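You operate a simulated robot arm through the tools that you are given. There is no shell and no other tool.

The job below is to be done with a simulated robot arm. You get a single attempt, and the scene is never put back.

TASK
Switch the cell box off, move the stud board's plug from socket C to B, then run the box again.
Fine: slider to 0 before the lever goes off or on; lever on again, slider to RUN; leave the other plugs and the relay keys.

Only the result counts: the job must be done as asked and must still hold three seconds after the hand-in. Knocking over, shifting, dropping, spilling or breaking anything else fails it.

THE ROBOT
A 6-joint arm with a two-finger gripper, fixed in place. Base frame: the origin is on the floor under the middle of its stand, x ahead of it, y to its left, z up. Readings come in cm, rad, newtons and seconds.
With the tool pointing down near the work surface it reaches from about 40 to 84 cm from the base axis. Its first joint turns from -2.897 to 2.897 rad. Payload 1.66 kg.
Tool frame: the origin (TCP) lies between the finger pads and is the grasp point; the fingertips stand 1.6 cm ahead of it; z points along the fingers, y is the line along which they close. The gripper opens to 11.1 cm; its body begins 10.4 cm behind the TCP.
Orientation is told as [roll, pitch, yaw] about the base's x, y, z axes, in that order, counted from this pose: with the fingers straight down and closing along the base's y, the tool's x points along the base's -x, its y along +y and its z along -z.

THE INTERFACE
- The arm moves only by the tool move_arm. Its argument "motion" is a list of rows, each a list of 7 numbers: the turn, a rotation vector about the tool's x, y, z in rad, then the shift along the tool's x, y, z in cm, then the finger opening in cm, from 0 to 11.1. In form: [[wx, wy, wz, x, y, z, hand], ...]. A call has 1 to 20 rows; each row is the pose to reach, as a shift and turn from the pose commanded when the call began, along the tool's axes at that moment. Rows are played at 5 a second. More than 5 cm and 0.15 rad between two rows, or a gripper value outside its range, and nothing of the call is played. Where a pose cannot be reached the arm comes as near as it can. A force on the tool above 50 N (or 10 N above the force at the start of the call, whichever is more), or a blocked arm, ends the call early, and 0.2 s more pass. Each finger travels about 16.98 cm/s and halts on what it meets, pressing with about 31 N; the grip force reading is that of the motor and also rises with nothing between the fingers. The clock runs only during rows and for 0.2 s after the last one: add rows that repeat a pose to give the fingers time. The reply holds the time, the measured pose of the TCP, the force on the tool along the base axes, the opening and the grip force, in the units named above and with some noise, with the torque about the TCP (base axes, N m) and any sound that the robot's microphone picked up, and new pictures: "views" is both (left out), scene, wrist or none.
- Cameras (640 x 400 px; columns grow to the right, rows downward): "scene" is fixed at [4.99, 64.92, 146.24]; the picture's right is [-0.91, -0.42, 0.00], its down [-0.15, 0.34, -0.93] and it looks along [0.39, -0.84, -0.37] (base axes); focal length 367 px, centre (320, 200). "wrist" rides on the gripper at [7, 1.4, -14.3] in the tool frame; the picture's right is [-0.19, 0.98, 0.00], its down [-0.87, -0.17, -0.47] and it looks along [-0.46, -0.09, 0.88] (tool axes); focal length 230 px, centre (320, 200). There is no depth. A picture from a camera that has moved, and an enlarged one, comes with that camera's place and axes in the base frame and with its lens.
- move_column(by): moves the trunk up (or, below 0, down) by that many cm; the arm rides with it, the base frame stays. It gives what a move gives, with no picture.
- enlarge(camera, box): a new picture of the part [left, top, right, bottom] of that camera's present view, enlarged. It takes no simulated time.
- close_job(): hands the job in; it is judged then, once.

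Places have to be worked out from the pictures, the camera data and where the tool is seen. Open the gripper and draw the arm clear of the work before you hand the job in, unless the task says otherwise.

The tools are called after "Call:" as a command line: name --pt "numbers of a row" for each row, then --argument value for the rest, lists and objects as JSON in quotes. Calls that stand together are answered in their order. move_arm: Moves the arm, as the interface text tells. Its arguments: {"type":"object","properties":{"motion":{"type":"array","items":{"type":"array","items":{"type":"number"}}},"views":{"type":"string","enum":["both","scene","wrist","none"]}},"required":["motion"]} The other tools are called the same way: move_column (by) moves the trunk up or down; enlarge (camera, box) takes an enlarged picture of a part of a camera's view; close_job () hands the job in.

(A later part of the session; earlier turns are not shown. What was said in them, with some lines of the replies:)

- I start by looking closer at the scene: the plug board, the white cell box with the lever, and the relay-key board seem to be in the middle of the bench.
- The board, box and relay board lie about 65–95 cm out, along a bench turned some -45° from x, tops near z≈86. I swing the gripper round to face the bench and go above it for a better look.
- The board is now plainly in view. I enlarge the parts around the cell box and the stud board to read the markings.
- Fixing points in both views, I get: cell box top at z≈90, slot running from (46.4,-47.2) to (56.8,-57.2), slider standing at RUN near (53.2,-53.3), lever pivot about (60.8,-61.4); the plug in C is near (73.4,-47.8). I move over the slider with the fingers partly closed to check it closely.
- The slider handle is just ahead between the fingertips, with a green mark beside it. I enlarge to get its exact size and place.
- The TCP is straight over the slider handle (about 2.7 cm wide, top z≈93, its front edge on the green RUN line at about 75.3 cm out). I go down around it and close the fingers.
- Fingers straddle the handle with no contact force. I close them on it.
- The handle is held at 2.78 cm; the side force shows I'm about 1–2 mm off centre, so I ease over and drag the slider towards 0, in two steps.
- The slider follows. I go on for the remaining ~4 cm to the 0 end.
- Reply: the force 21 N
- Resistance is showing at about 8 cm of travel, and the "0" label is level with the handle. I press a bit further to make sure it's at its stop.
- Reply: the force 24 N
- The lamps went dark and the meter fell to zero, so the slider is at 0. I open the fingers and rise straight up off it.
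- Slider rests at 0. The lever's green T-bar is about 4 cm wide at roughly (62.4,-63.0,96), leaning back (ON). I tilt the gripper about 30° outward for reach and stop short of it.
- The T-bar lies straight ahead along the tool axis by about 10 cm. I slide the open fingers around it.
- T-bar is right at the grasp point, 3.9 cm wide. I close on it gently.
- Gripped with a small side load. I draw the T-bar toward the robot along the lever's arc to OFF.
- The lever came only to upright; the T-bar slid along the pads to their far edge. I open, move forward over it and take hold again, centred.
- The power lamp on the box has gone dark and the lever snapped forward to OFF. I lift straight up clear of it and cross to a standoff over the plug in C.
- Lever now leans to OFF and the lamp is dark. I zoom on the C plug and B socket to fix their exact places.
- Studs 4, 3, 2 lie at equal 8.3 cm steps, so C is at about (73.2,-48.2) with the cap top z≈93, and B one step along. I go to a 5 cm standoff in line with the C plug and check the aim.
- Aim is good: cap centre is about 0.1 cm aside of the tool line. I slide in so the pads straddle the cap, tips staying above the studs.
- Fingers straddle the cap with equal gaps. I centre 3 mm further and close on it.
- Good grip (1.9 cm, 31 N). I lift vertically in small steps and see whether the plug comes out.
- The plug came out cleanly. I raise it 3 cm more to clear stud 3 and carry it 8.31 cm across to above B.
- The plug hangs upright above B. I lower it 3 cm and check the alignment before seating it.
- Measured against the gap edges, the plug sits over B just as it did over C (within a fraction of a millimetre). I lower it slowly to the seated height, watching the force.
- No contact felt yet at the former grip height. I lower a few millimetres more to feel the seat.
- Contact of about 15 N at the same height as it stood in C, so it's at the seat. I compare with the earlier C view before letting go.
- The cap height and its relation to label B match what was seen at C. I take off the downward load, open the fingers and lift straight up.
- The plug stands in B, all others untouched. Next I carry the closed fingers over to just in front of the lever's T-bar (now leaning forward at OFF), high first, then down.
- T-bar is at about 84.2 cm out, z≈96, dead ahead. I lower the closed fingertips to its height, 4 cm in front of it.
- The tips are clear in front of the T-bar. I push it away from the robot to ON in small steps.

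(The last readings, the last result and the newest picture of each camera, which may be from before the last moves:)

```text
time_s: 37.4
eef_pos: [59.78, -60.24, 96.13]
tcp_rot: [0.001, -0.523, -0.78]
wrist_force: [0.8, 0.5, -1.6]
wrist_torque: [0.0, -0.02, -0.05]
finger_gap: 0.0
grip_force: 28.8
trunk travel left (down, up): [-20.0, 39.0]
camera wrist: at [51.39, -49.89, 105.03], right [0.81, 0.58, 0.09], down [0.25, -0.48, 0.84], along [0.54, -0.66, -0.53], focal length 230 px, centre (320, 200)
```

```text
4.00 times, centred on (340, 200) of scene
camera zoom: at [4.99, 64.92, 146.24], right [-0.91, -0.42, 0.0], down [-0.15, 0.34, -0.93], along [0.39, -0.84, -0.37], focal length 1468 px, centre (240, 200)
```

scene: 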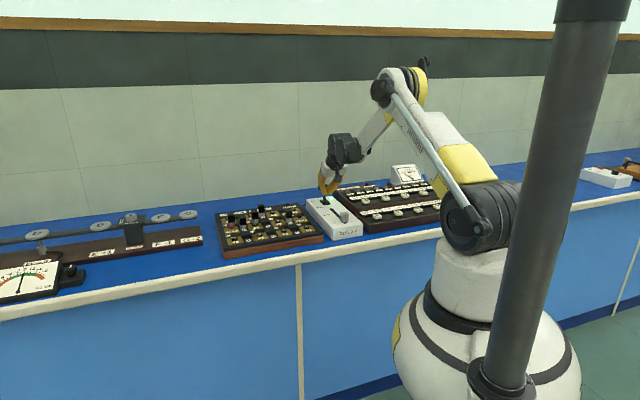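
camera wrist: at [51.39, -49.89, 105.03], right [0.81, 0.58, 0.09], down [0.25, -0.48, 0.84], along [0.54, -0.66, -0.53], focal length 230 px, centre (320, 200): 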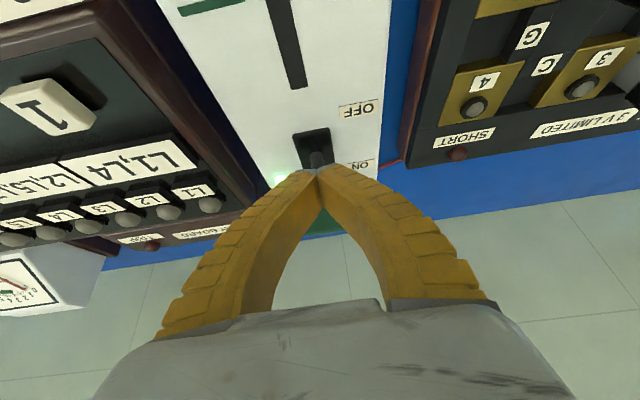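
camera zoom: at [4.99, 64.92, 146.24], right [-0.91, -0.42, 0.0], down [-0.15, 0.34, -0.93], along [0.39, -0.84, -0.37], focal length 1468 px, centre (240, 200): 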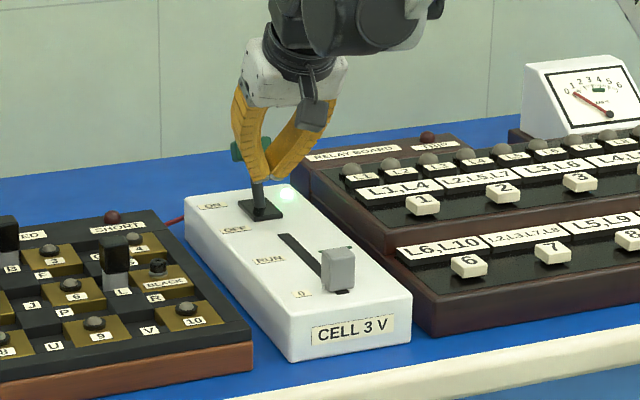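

The green lamp is lit again: lever is ON, with the slider still at 0. I draw back, rise, straighten the tool and go over the slider.

Call:
move_arm --pt "0 0 0 1.7 0 -1.0 0" --pt "0 0 0 3.5 0 -2.0 0" --pt "0 0 0 5.2 0 -3.0 0" --pt "0 0 0 3.2 0 -6.46 0" --pt "0 0 0 1.2 0 -9.9 0" --pt "0 0 0 0.2 0 -11.66 0.5" --pt "0 0.105 0 2.77 -0.05 -11.76 1.5" --pt "0 0.21 0 5.35 -0.1 -11.86 2.5" --pt "0 0.315 0 7.92 -0.15 -11.96 3.5" --pt "0 0.42 0 10.5 -0.15 -12.06 4.5" --pt "0 0.524 0 13.07 -0.15 -12.16 5" --pt "0 0.524 0 13.07 -0.15 -12.16 5" --views "both"

Call:
enlarge --camera "wrist" --box '[240, 90, 400, 270]'

Call:
enlarge --camera "scene" --box '[290, 150, 390, 250]'

```text
time_s: 40.0
eef_pos: [47.45, -48.12, 100.24]
tcp_rot: [-0.001, 0.003, -0.78]
wrist_force: [0.1, 0.1, 0.4]
wrist_torque: [0.01, 0.03, -0.03]
finger_gap: 5.22
grip_force: 1.4
trunk travel left (down, up): [-20.0, 39.0]
camera wrist: at [43.39, -42.14, 114.49], right [0.83, 0.56, 0.0], down [0.5, -0.73, 0.47], along [0.27, -0.39, -0.88], focal length 230 px, centre (320, 200)
```

scene: 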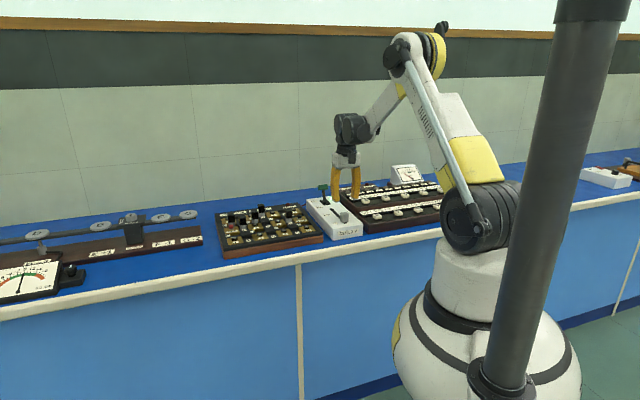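
wrist: 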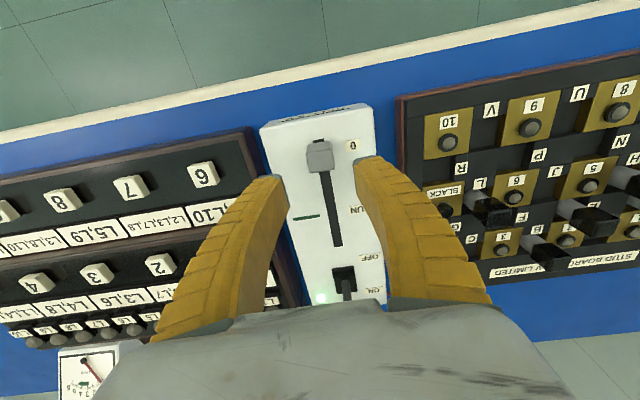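

```text
2.22 times, centred on (320, 180) of wrist
camera zoom: at [43.39, -42.14, 114.49], right [0.83, 0.56, 0.0], down [0.5, -0.73, 0.47], along [0.27, -0.39, -0.88], focal length 511 px, centre (320, 244)
```

zoom: 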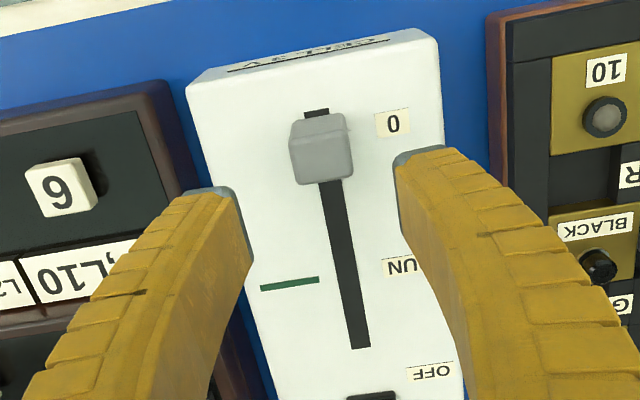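

```text
4.00 times, centred on (340, 200) of scene
camera zoom: at [4.99, 64.92, 146.24], right [-0.91, -0.42, 0.0], down [-0.15, 0.34, -0.93], along [0.39, -0.84, -0.37], focal length 1468 px, centre (240, 200)
```

zoom: 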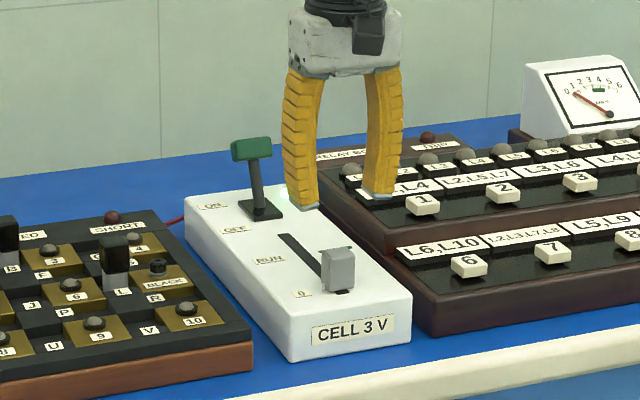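

Lever reads ON, slider handle centre at about 67.8 cm out, green RUN mark at 75.5. I descend around the handle.

Call:
move_arm --pt "0 0 0 -0.1 0 2.6 5" --pt "0 0 0 -0.15 0.03 5.2 5" --pt "0 0 0 -0.15 0.03 7.5 5" --pt "0 0 0 -0.15 0.03 7.5 5" --views "wrist"

Call:
enlarge --camera "wrist" --box '[240, 90, 400, 270]'

```text
time_s: 41.0
eef_pos: [47.4, -48.19, 92.74]
tcp_rot: [0.0, -0.001, -0.78]
wrist_force: [0.0, 0.1, -0.7]
wrist_torque: [0.01, 0.01, 0.0]
finger_gap: 5.23
grip_force: 1.6
trunk travel left (down, up): [-20.0, 39.0]
camera wrist: at [43.5, -42.24, 106.97], right [0.83, 0.56, 0.0], down [0.5, -0.73, 0.47], along [0.27, -0.39, -0.88], focal length 230 px, centre (320, 200)
```

wrist: 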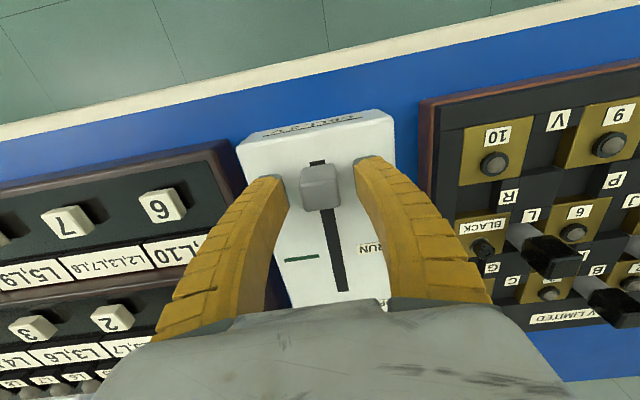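

```text
2.22 times, centred on (320, 180) of wrist
camera zoom: at [43.5, -42.24, 106.97], right [0.83, 0.56, 0.0], down [0.5, -0.73, 0.47], along [0.27, -0.39, -0.88], focal length 511 px, centre (320, 244)
```

zoom: 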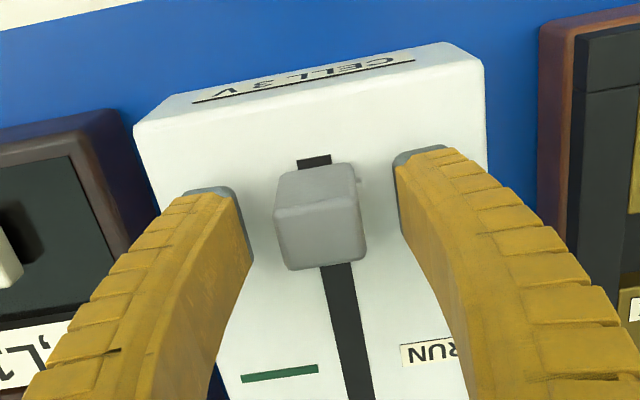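

Handle is centred between the pads. I close on it, softly.

Call:
move_arm --pt "0 0 0 0 0 0 3.6" --pt "0 0 0 0 0 0 2.6" --pt "0 0 0 0 0 0 2.0" --pt "0 0 0 0 0 0 1.7" --pt "0 0 0 0 0 0 1.7" --views "wrist"

Call:
enlarge --camera "wrist" --box '[240, 90, 400, 270]'

```text
time_s: 42.2
eef_pos: [47.46, -48.22, 92.82]
tcp_rot: [0.0, -0.002, -0.781]
wrist_force: [7.5, -3.4, 11.8]
wrist_torque: [-0.08, -0.1, -0.09]
finger_gap: 2.26
grip_force: 34.0
trunk travel left (down, up): [-20.0, 39.0]
camera wrist: at [43.51, -42.21, 107.03], right [0.83, 0.56, 0.0], down [0.5, -0.73, 0.47], along [0.27, -0.39, -0.88], focal length 230 px, centre (320, 200)
```

wrist: 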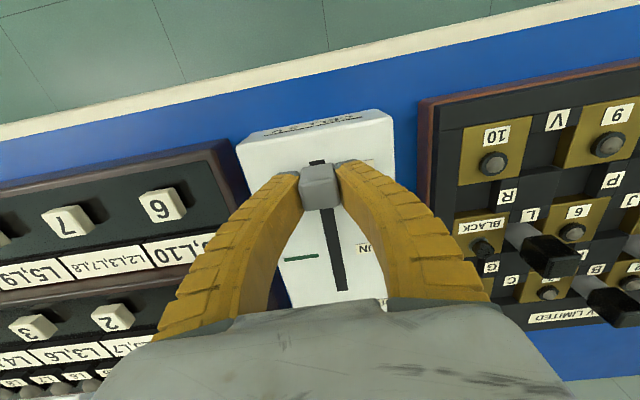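

```text
2.22 times, centred on (320, 180) of wrist
camera zoom: at [43.51, -42.21, 107.03], right [0.83, 0.56, 0.0], down [0.5, -0.73, 0.47], along [0.27, -0.39, -0.88], focal length 511 px, centre (320, 244)
```

zoom: 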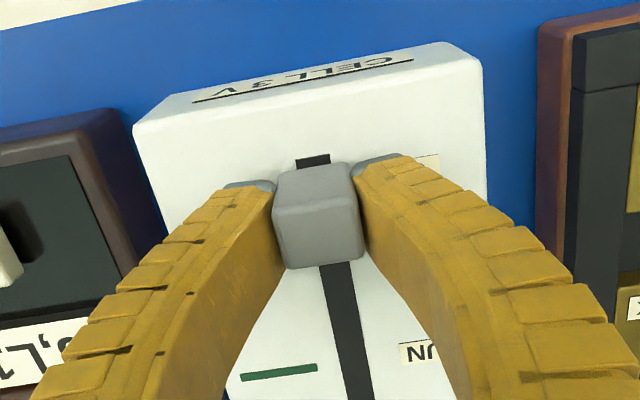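

Grip holds. I drag the slider 6.4 cm toward RUN first, then check against the green mark.

Call:
move_arm --pt "0 0 0 -0.8 0.01 0 1.7" --pt "0 0 0 -1.8 0.02 0 1.7" --pt "0 0 0 -2.8 0.04 0 1.7" --pt "0 0 0 -3.8 0.05 0 1.7" --pt "0 0 0 -4.8 0.07 0 1.7" --pt "0 0 0 -5.8 0.08 0 1.7" --pt "0 0 0 -6.4 0.09 0 1.7" --pt "0 0 0 -6.4 0.09 0 1.7" --views "both"

Call:
enlarge --camera "wrist" --box '[240, 90, 400, 270]'

Call:
enlarge --camera "scene" --box '[210, 150, 450, 260]'

```text
time_s: 44.0
eef_pos: [52.02, -52.6, 92.74]
tcp_rot: [0.0, -0.001, -0.78]
wrist_force: [-1.2, -3.1, 11.3]
wrist_torque: [-0.07, -0.01, -0.11]
finger_gap: 2.23
grip_force: 34.1
trunk travel left (down, up): [-20.0, 39.0]
camera wrist: at [47.99, -46.67, 107.04], right [0.83, 0.56, 0.0], down [0.5, -0.73, 0.47], along [0.27, -0.39, -0.88], focal length 230 px, centre (320, 200)
```

scene: 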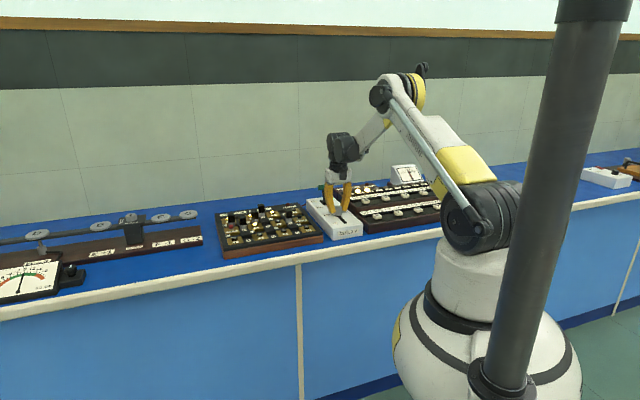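
wrist: 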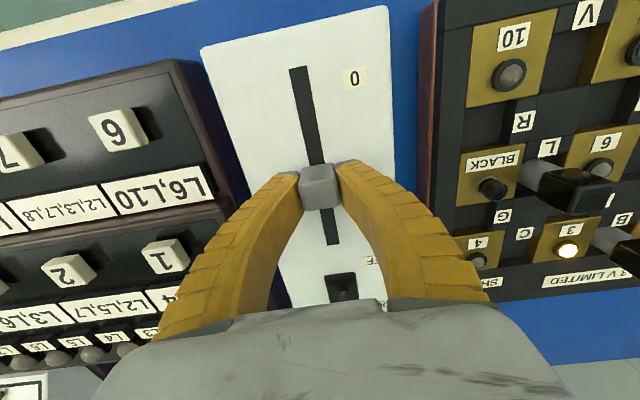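

```text
2.22 times, centred on (320, 180) of wrist
camera zoom: at [47.99, -46.67, 107.04], right [0.83, 0.56, 0.0], down [0.5, -0.73, 0.47], along [0.27, -0.39, -0.88], focal length 511 px, centre (320, 244)
```

zoom: 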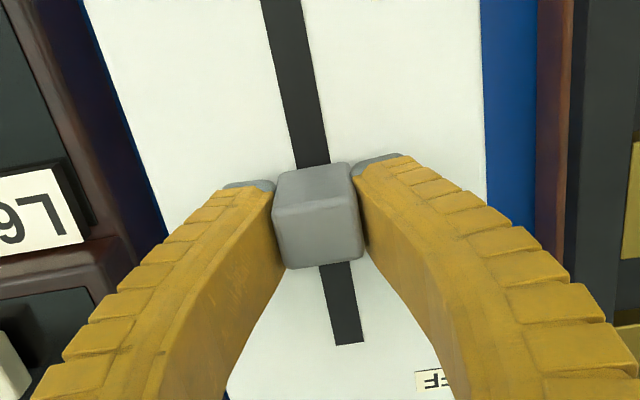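

```text
2.67 times, centred on (330, 205) of scene
camera zoom: at [4.99, 64.92, 146.24], right [-0.91, -0.42, 0.0], down [-0.15, 0.34, -0.93], along [0.39, -0.84, -0.37], focal length 979 px, centre (293, 187)
```

zoom: 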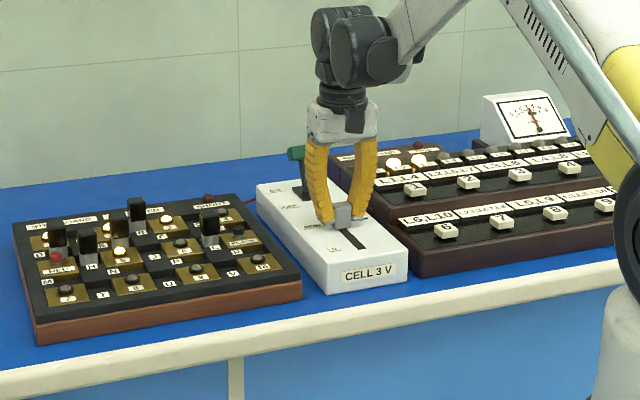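

Lamps on the boards are lit again as it nears RUN; the handle stands at about 74 and needs about 1.3 cm more. I go 1.2 cm and check.

Call:
move_arm --pt "0 0 0 -0.4 0.01 0 1.7" --pt "0 0 0 -0.8 0.02 0 1.7" --pt "0 0 0 -1.2 0.02 0 1.7" --pt "0 0 0 -1.2 0.02 0 1.7" --views "both"

Call:
enlarge --camera "wrist" --box '[260, 120, 380, 260]'

Call:
enlarge --camera "scene" --box '[310, 180, 370, 240]'

```text
time_s: 45.0
eef_pos: [52.84, -53.54, 92.65]
tcp_rot: [0.001, -0.002, -0.779]
wrist_force: [-6.4, -7.1, 11.0]
wrist_torque: [-0.05, 0.08, -0.09]
finger_gap: 2.27
grip_force: 33.8
trunk travel left (down, up): [-20.0, 39.0]
camera wrist: at [48.82, -47.5, 107.02], right [0.83, 0.56, 0.0], down [0.5, -0.73, 0.47], along [0.27, -0.39, -0.88], focal length 230 px, centre (320, 200)
```

scene: 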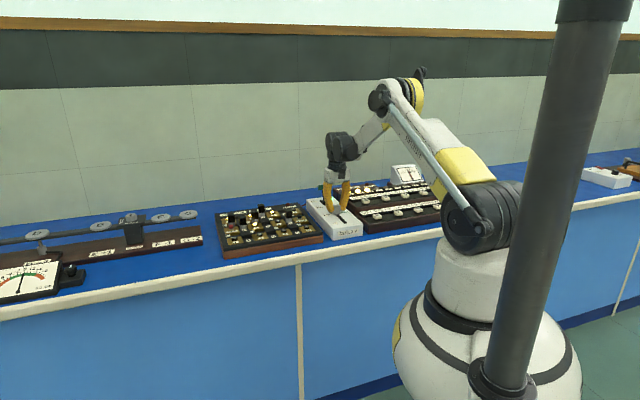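
wrist: 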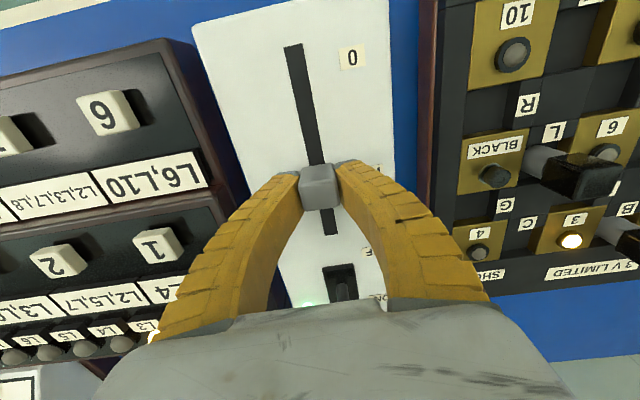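

```text
2.86 times, centred on (320, 190) of wrist
camera zoom: at [48.82, -47.5, 107.02], right [0.83, 0.56, 0.0], down [0.5, -0.73, 0.47], along [0.27, -0.39, -0.88], focal length 657 px, centre (320, 229)
```

zoom: 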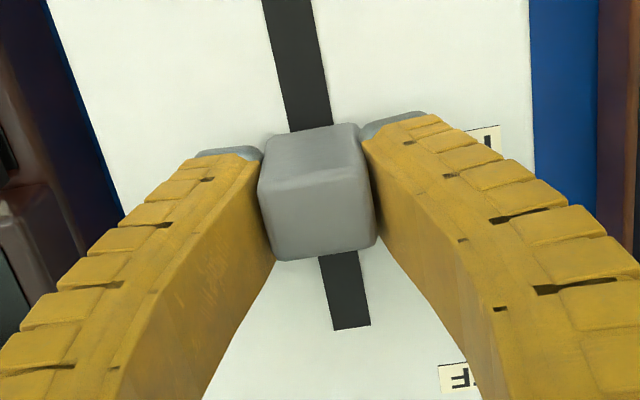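

```text
6.67 times, centred on (340, 210) of scene
camera zoom: at [4.99, 64.92, 146.24], right [-0.91, -0.42, 0.0], down [-0.15, 0.34, -0.93], along [0.39, -0.84, -0.37], focal length 2447 px, centre (187, 133)
```

zoom: 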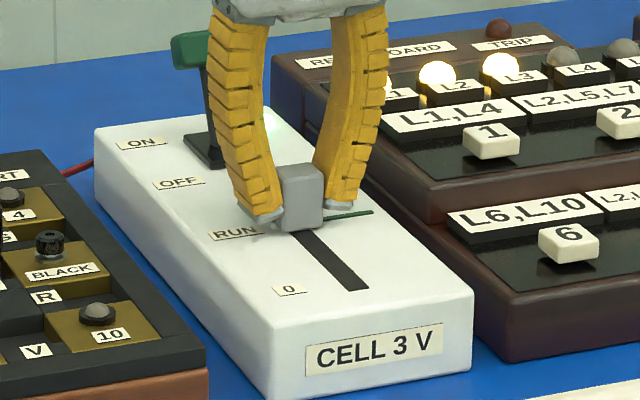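

By the slot end and handle edges the slider is at about 75.1 and its original RUN place was 75.45. I nudge it 0.35 cm more, easing the side load.

Call:
move_arm --pt "0 0 0 -0.2 -0.08 0 1.7" --pt "0 0 0 -0.37 -0.1 0 1.7" --pt "0 0 0 -0.37 -0.1 0 1.7" --pt "0 0 0 -0.37 -0.1 0 1.7" --views "both"

Call:
enlarge --camera "wrist" --box '[260, 120, 380, 260]'

Call:
enlarge --camera "scene" --box '[290, 160, 390, 250]'

```text
time_s: 46.0
eef_pos: [53.01, -53.6, 92.63]
tcp_rot: [0.0, -0.001, -0.78]
wrist_force: [-3.0, -1.4, 11.9]
wrist_torque: [0.02, 0.01, -0.08]
finger_gap: 2.29
grip_force: 34.0
trunk travel left (down, up): [-20.0, 39.0]
camera wrist: at [49.06, -47.76, 107.0], right [0.83, 0.56, 0.0], down [0.5, -0.73, 0.47], along [0.27, -0.39, -0.88], focal length 230 px, centre (320, 200)
```

scene: 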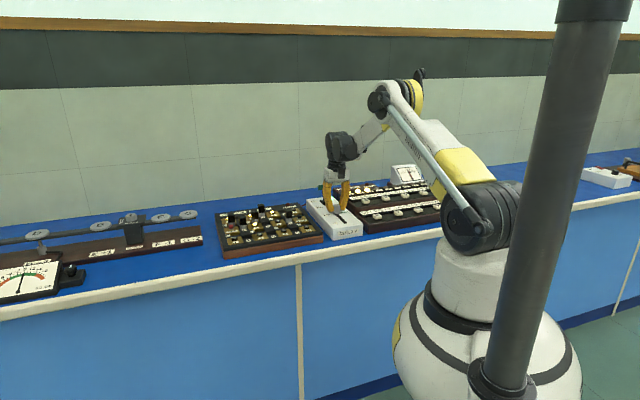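
wrist: 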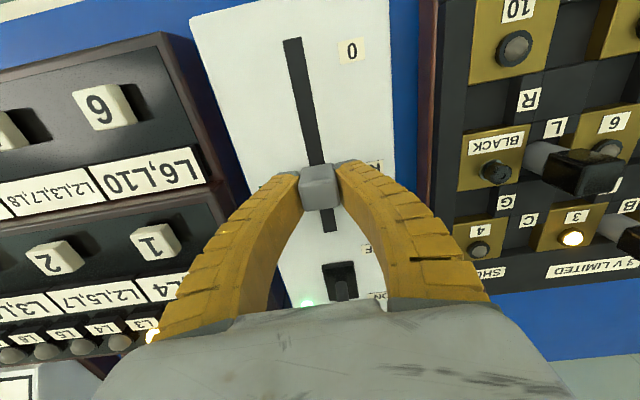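

```text
2.86 times, centred on (320, 190) of wrist
camera zoom: at [49.06, -47.76, 107.0], right [0.83, 0.56, 0.0], down [0.5, -0.73, 0.47], along [0.27, -0.39, -0.88], focal length 657 px, centre (320, 229)
```

zoom: 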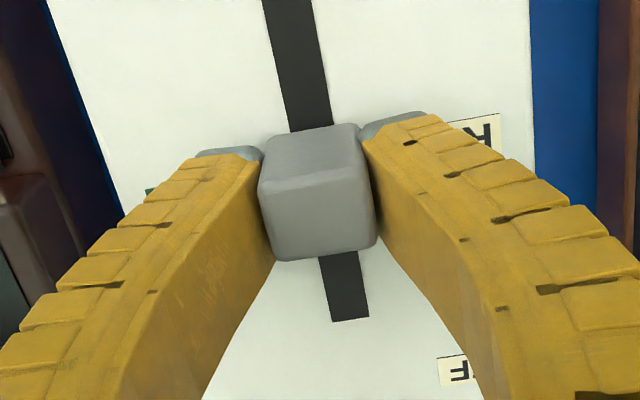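

```text
4.44 times, centred on (340, 205) of scene
camera zoom: at [4.99, 64.92, 146.24], right [-0.91, -0.42, 0.0], down [-0.15, 0.34, -0.93], along [0.39, -0.84, -0.37], focal length 1631 px, centre (231, 178)
```

zoom: 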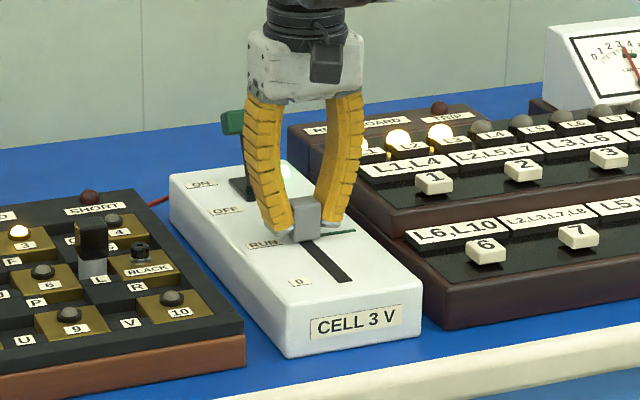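

The handle is back at its original picture position, on the green line. I open and rise straight up, then check.

Call:
move_arm --pt "0 0 0 0 0 0 2.4" --pt "0 0 0 0 0 0 3.2" --pt "0 0 0 0 0 0 4.2" --pt "0 0 0 0 0 0 5.2" --pt "0 0 0 0 0 0 5.2" --pt "0 0 0 0 0 -2 5.2" --pt "0 0 0 0 0 -6.2 5.2" --pt "0 0 0 0 0 -6.2 5.2" --views "both"

Call:
enlarge --camera "wrist" --box '[260, 120, 380, 220]'

Call:
enlarge --camera "scene" --box '[290, 160, 390, 250]'

```text
time_s: 47.8
eef_pos: [53.1, -53.96, 98.91]
tcp_rot: [0.001, -0.002, -0.779]
wrist_force: [0.0, 0.1, -0.1]
wrist_torque: [0.02, -0.04, -0.01]
finger_gap: 5.42
grip_force: 1.5
trunk travel left (down, up): [-20.0, 39.0]
camera wrist: at [49.18, -47.87, 113.15], right [0.83, 0.56, 0.0], down [0.5, -0.73, 0.47], along [0.27, -0.39, -0.88], focal length 230 px, centre (320, 200)
```

scene: 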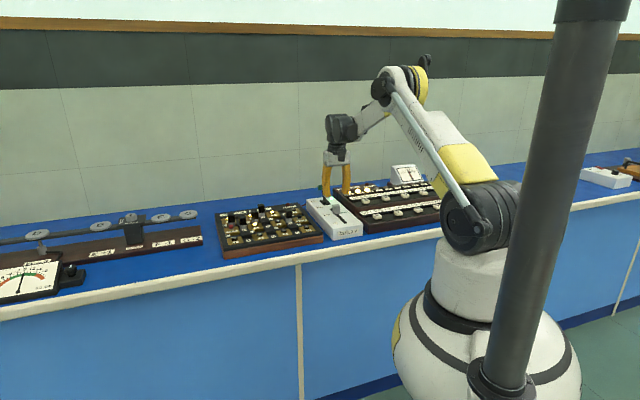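
wrist: 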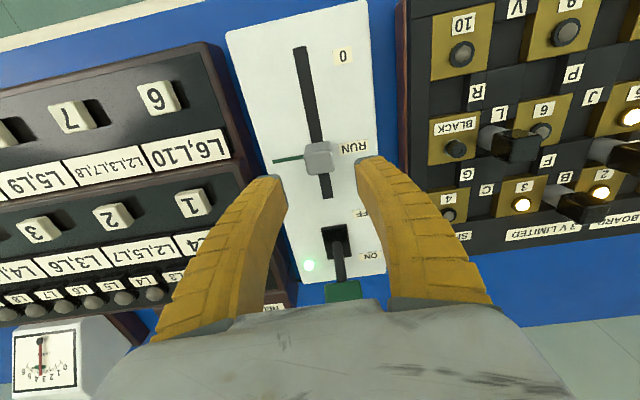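

```text
4.00 times, centred on (320, 170) of wrist
camera zoom: at [49.18, -47.87, 113.15], right [0.83, 0.56, 0.0], down [0.5, -0.73, 0.47], along [0.27, -0.39, -0.88], focal length 920 px, centre (320, 320)
```

zoom: 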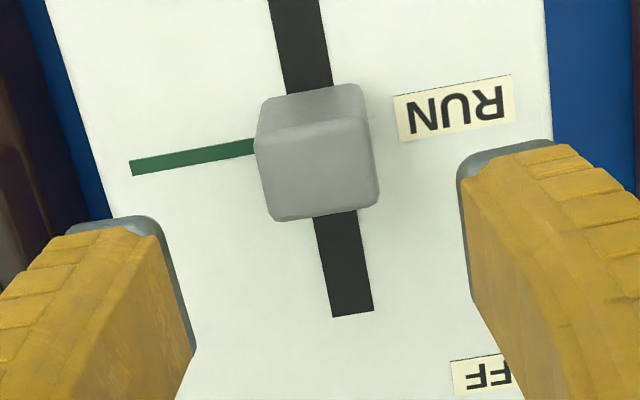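

```text
4.44 times, centred on (340, 205) of scene
camera zoom: at [4.99, 64.92, 146.24], right [-0.91, -0.42, 0.0], down [-0.15, 0.34, -0.93], along [0.39, -0.84, -0.37], focal length 1631 px, centre (231, 178)
```

zoom: 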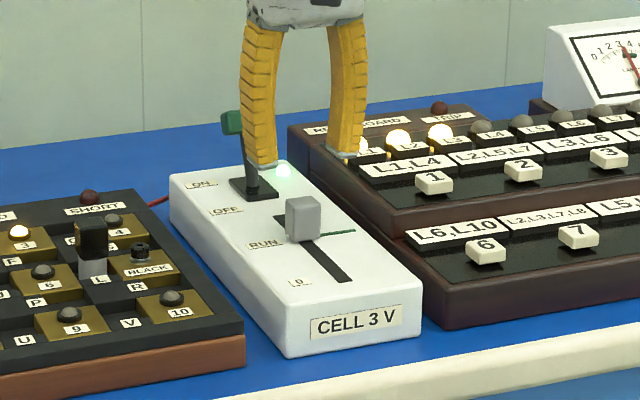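

The slider sits on the green RUN line within about a millimetre, the lever is ON, and stud lamp 3 now lights through B. I draw the arm up and back, opening the gripper.

Call:
move_arm --pt "0 0 0 0 0 -4 6" --pt "0 0 0 0 0 -8 7" --pt "0 0 0 2 0 -12 9" --pt "0 0 0 6 0 -14 11" --pt "0 0 0 10 0 -16 11" --pt "0 0 0 14 0 -18 11" --pt "0 0 0 14 0 -18 11" --views "both"

Call:
enlarge --camera "scene" --box '[200, 150, 460, 270]'

Call:
enlarge --camera "scene" --box '[290, 160, 390, 250]'

Call:
enlarge --camera "scene" --box '[210, 190, 330, 265]'

```text
time_s: 49.4
eef_pos: [42.95, -44.01, 116.88]
tcp_rot: [0.001, -0.001, -0.78]
wrist_force: [-0.5, 0.4, 0.1]
wrist_torque: [0.0, 0.02, 0.01]
finger_gap: 10.97
grip_force: 0.0
trunk travel left (down, up): [-20.0, 39.0]
camera wrist: at [39.09, -38.05, 131.1], right [0.83, 0.56, 0.0], down [0.5, -0.73, 0.47], along [0.27, -0.39, -0.88], focal length 230 px, centre (320, 200)
```

scene: 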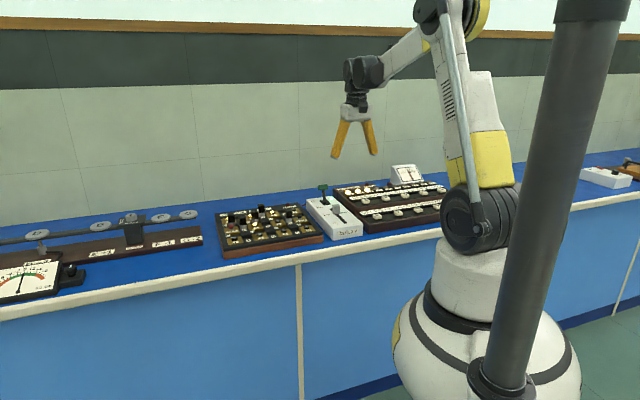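
wrist: 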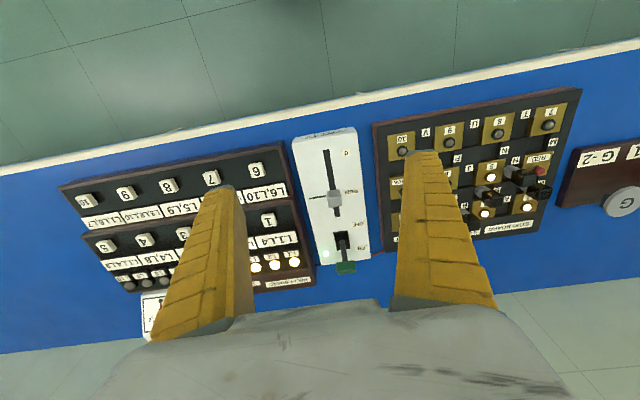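

```text
2.46 times, centred on (330, 210) of scene
camera zoom: at [4.99, 64.92, 146.24], right [-0.91, -0.42, 0.0], down [-0.15, 0.34, -0.93], along [0.39, -0.84, -0.37], focal length 904 px, centre (295, 175)
```

zoom: 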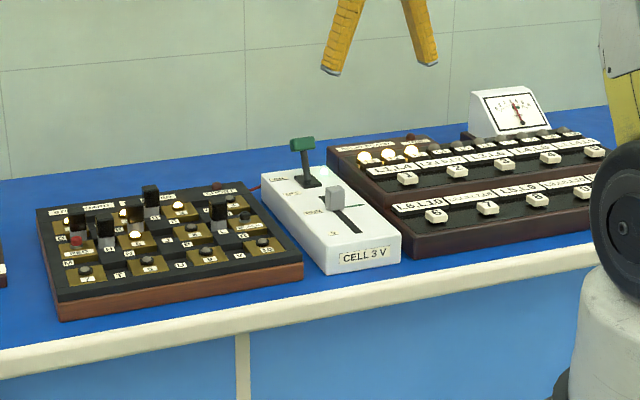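

```text
4.44 times, centred on (340, 205) of scene
camera zoom: at [4.99, 64.92, 146.24], right [-0.91, -0.42, 0.0], down [-0.15, 0.34, -0.93], along [0.39, -0.84, -0.37], focal length 1631 px, centre (231, 178)
```

zoom: 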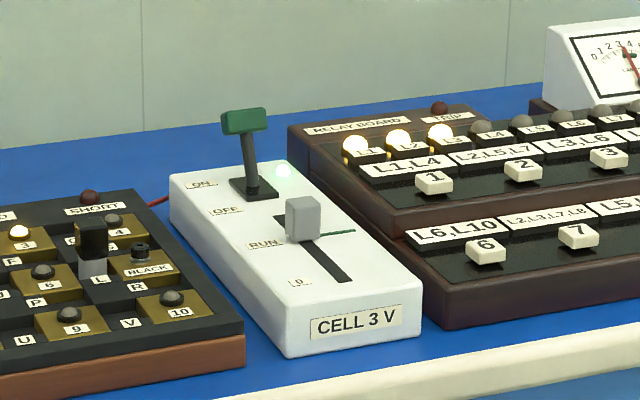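

```text
5.33 times, centred on (270, 228) of scene
camera zoom: at [4.99, 64.92, 146.24], right [-0.91, -0.42, 0.0], down [-0.15, 0.34, -0.93], along [0.39, -0.84, -0.37], focal length 1958 px, centre (587, 53)
```

zoom: 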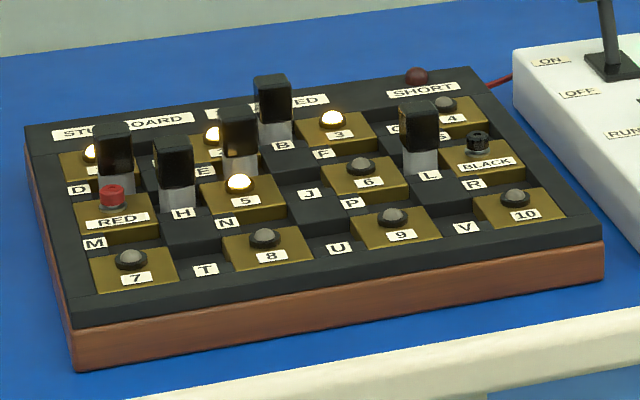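

Final pictures agree with the task. The plug is in B with stud lamp 3 lit, the other plugs and relay keys are unmoved, the lever is ON, the slider is at RUN where it began, and the SHORT and TRIP lamps are dark. The gripper is open and clear, so I hand in.

Call:
close_job

```text
The job is handed in.
```

The stud board's plug is now in socket B, and the cell box is running again with its lever on and slider at RUN. I've handed the job in, and no verdict came back with it.

- **Order:** the slider went to 0 first, then the lever went off. After the plug was moved from C to B, the lever went back on with the slider still at 0, and then the slider went to RUN.
- **Plug:** it stands upright in B at the height it had in C. Stud lamp 3 now lights along with 1, 2 and 5.
- **Slider:** it sits on the green RUN mark, within about 1–2 mm of where it started. I set it by eye and measurement from the pictures, as I felt no catch at RUN.
- **Lever:** my first pull brought it only upright. It snapped the rest of the way to off when I let go.
- **Everything else:** the other plugs and the relay keys look unmoved, and the SHORT and TRIP lamps are dark. The gripper is open and clear of the bench.
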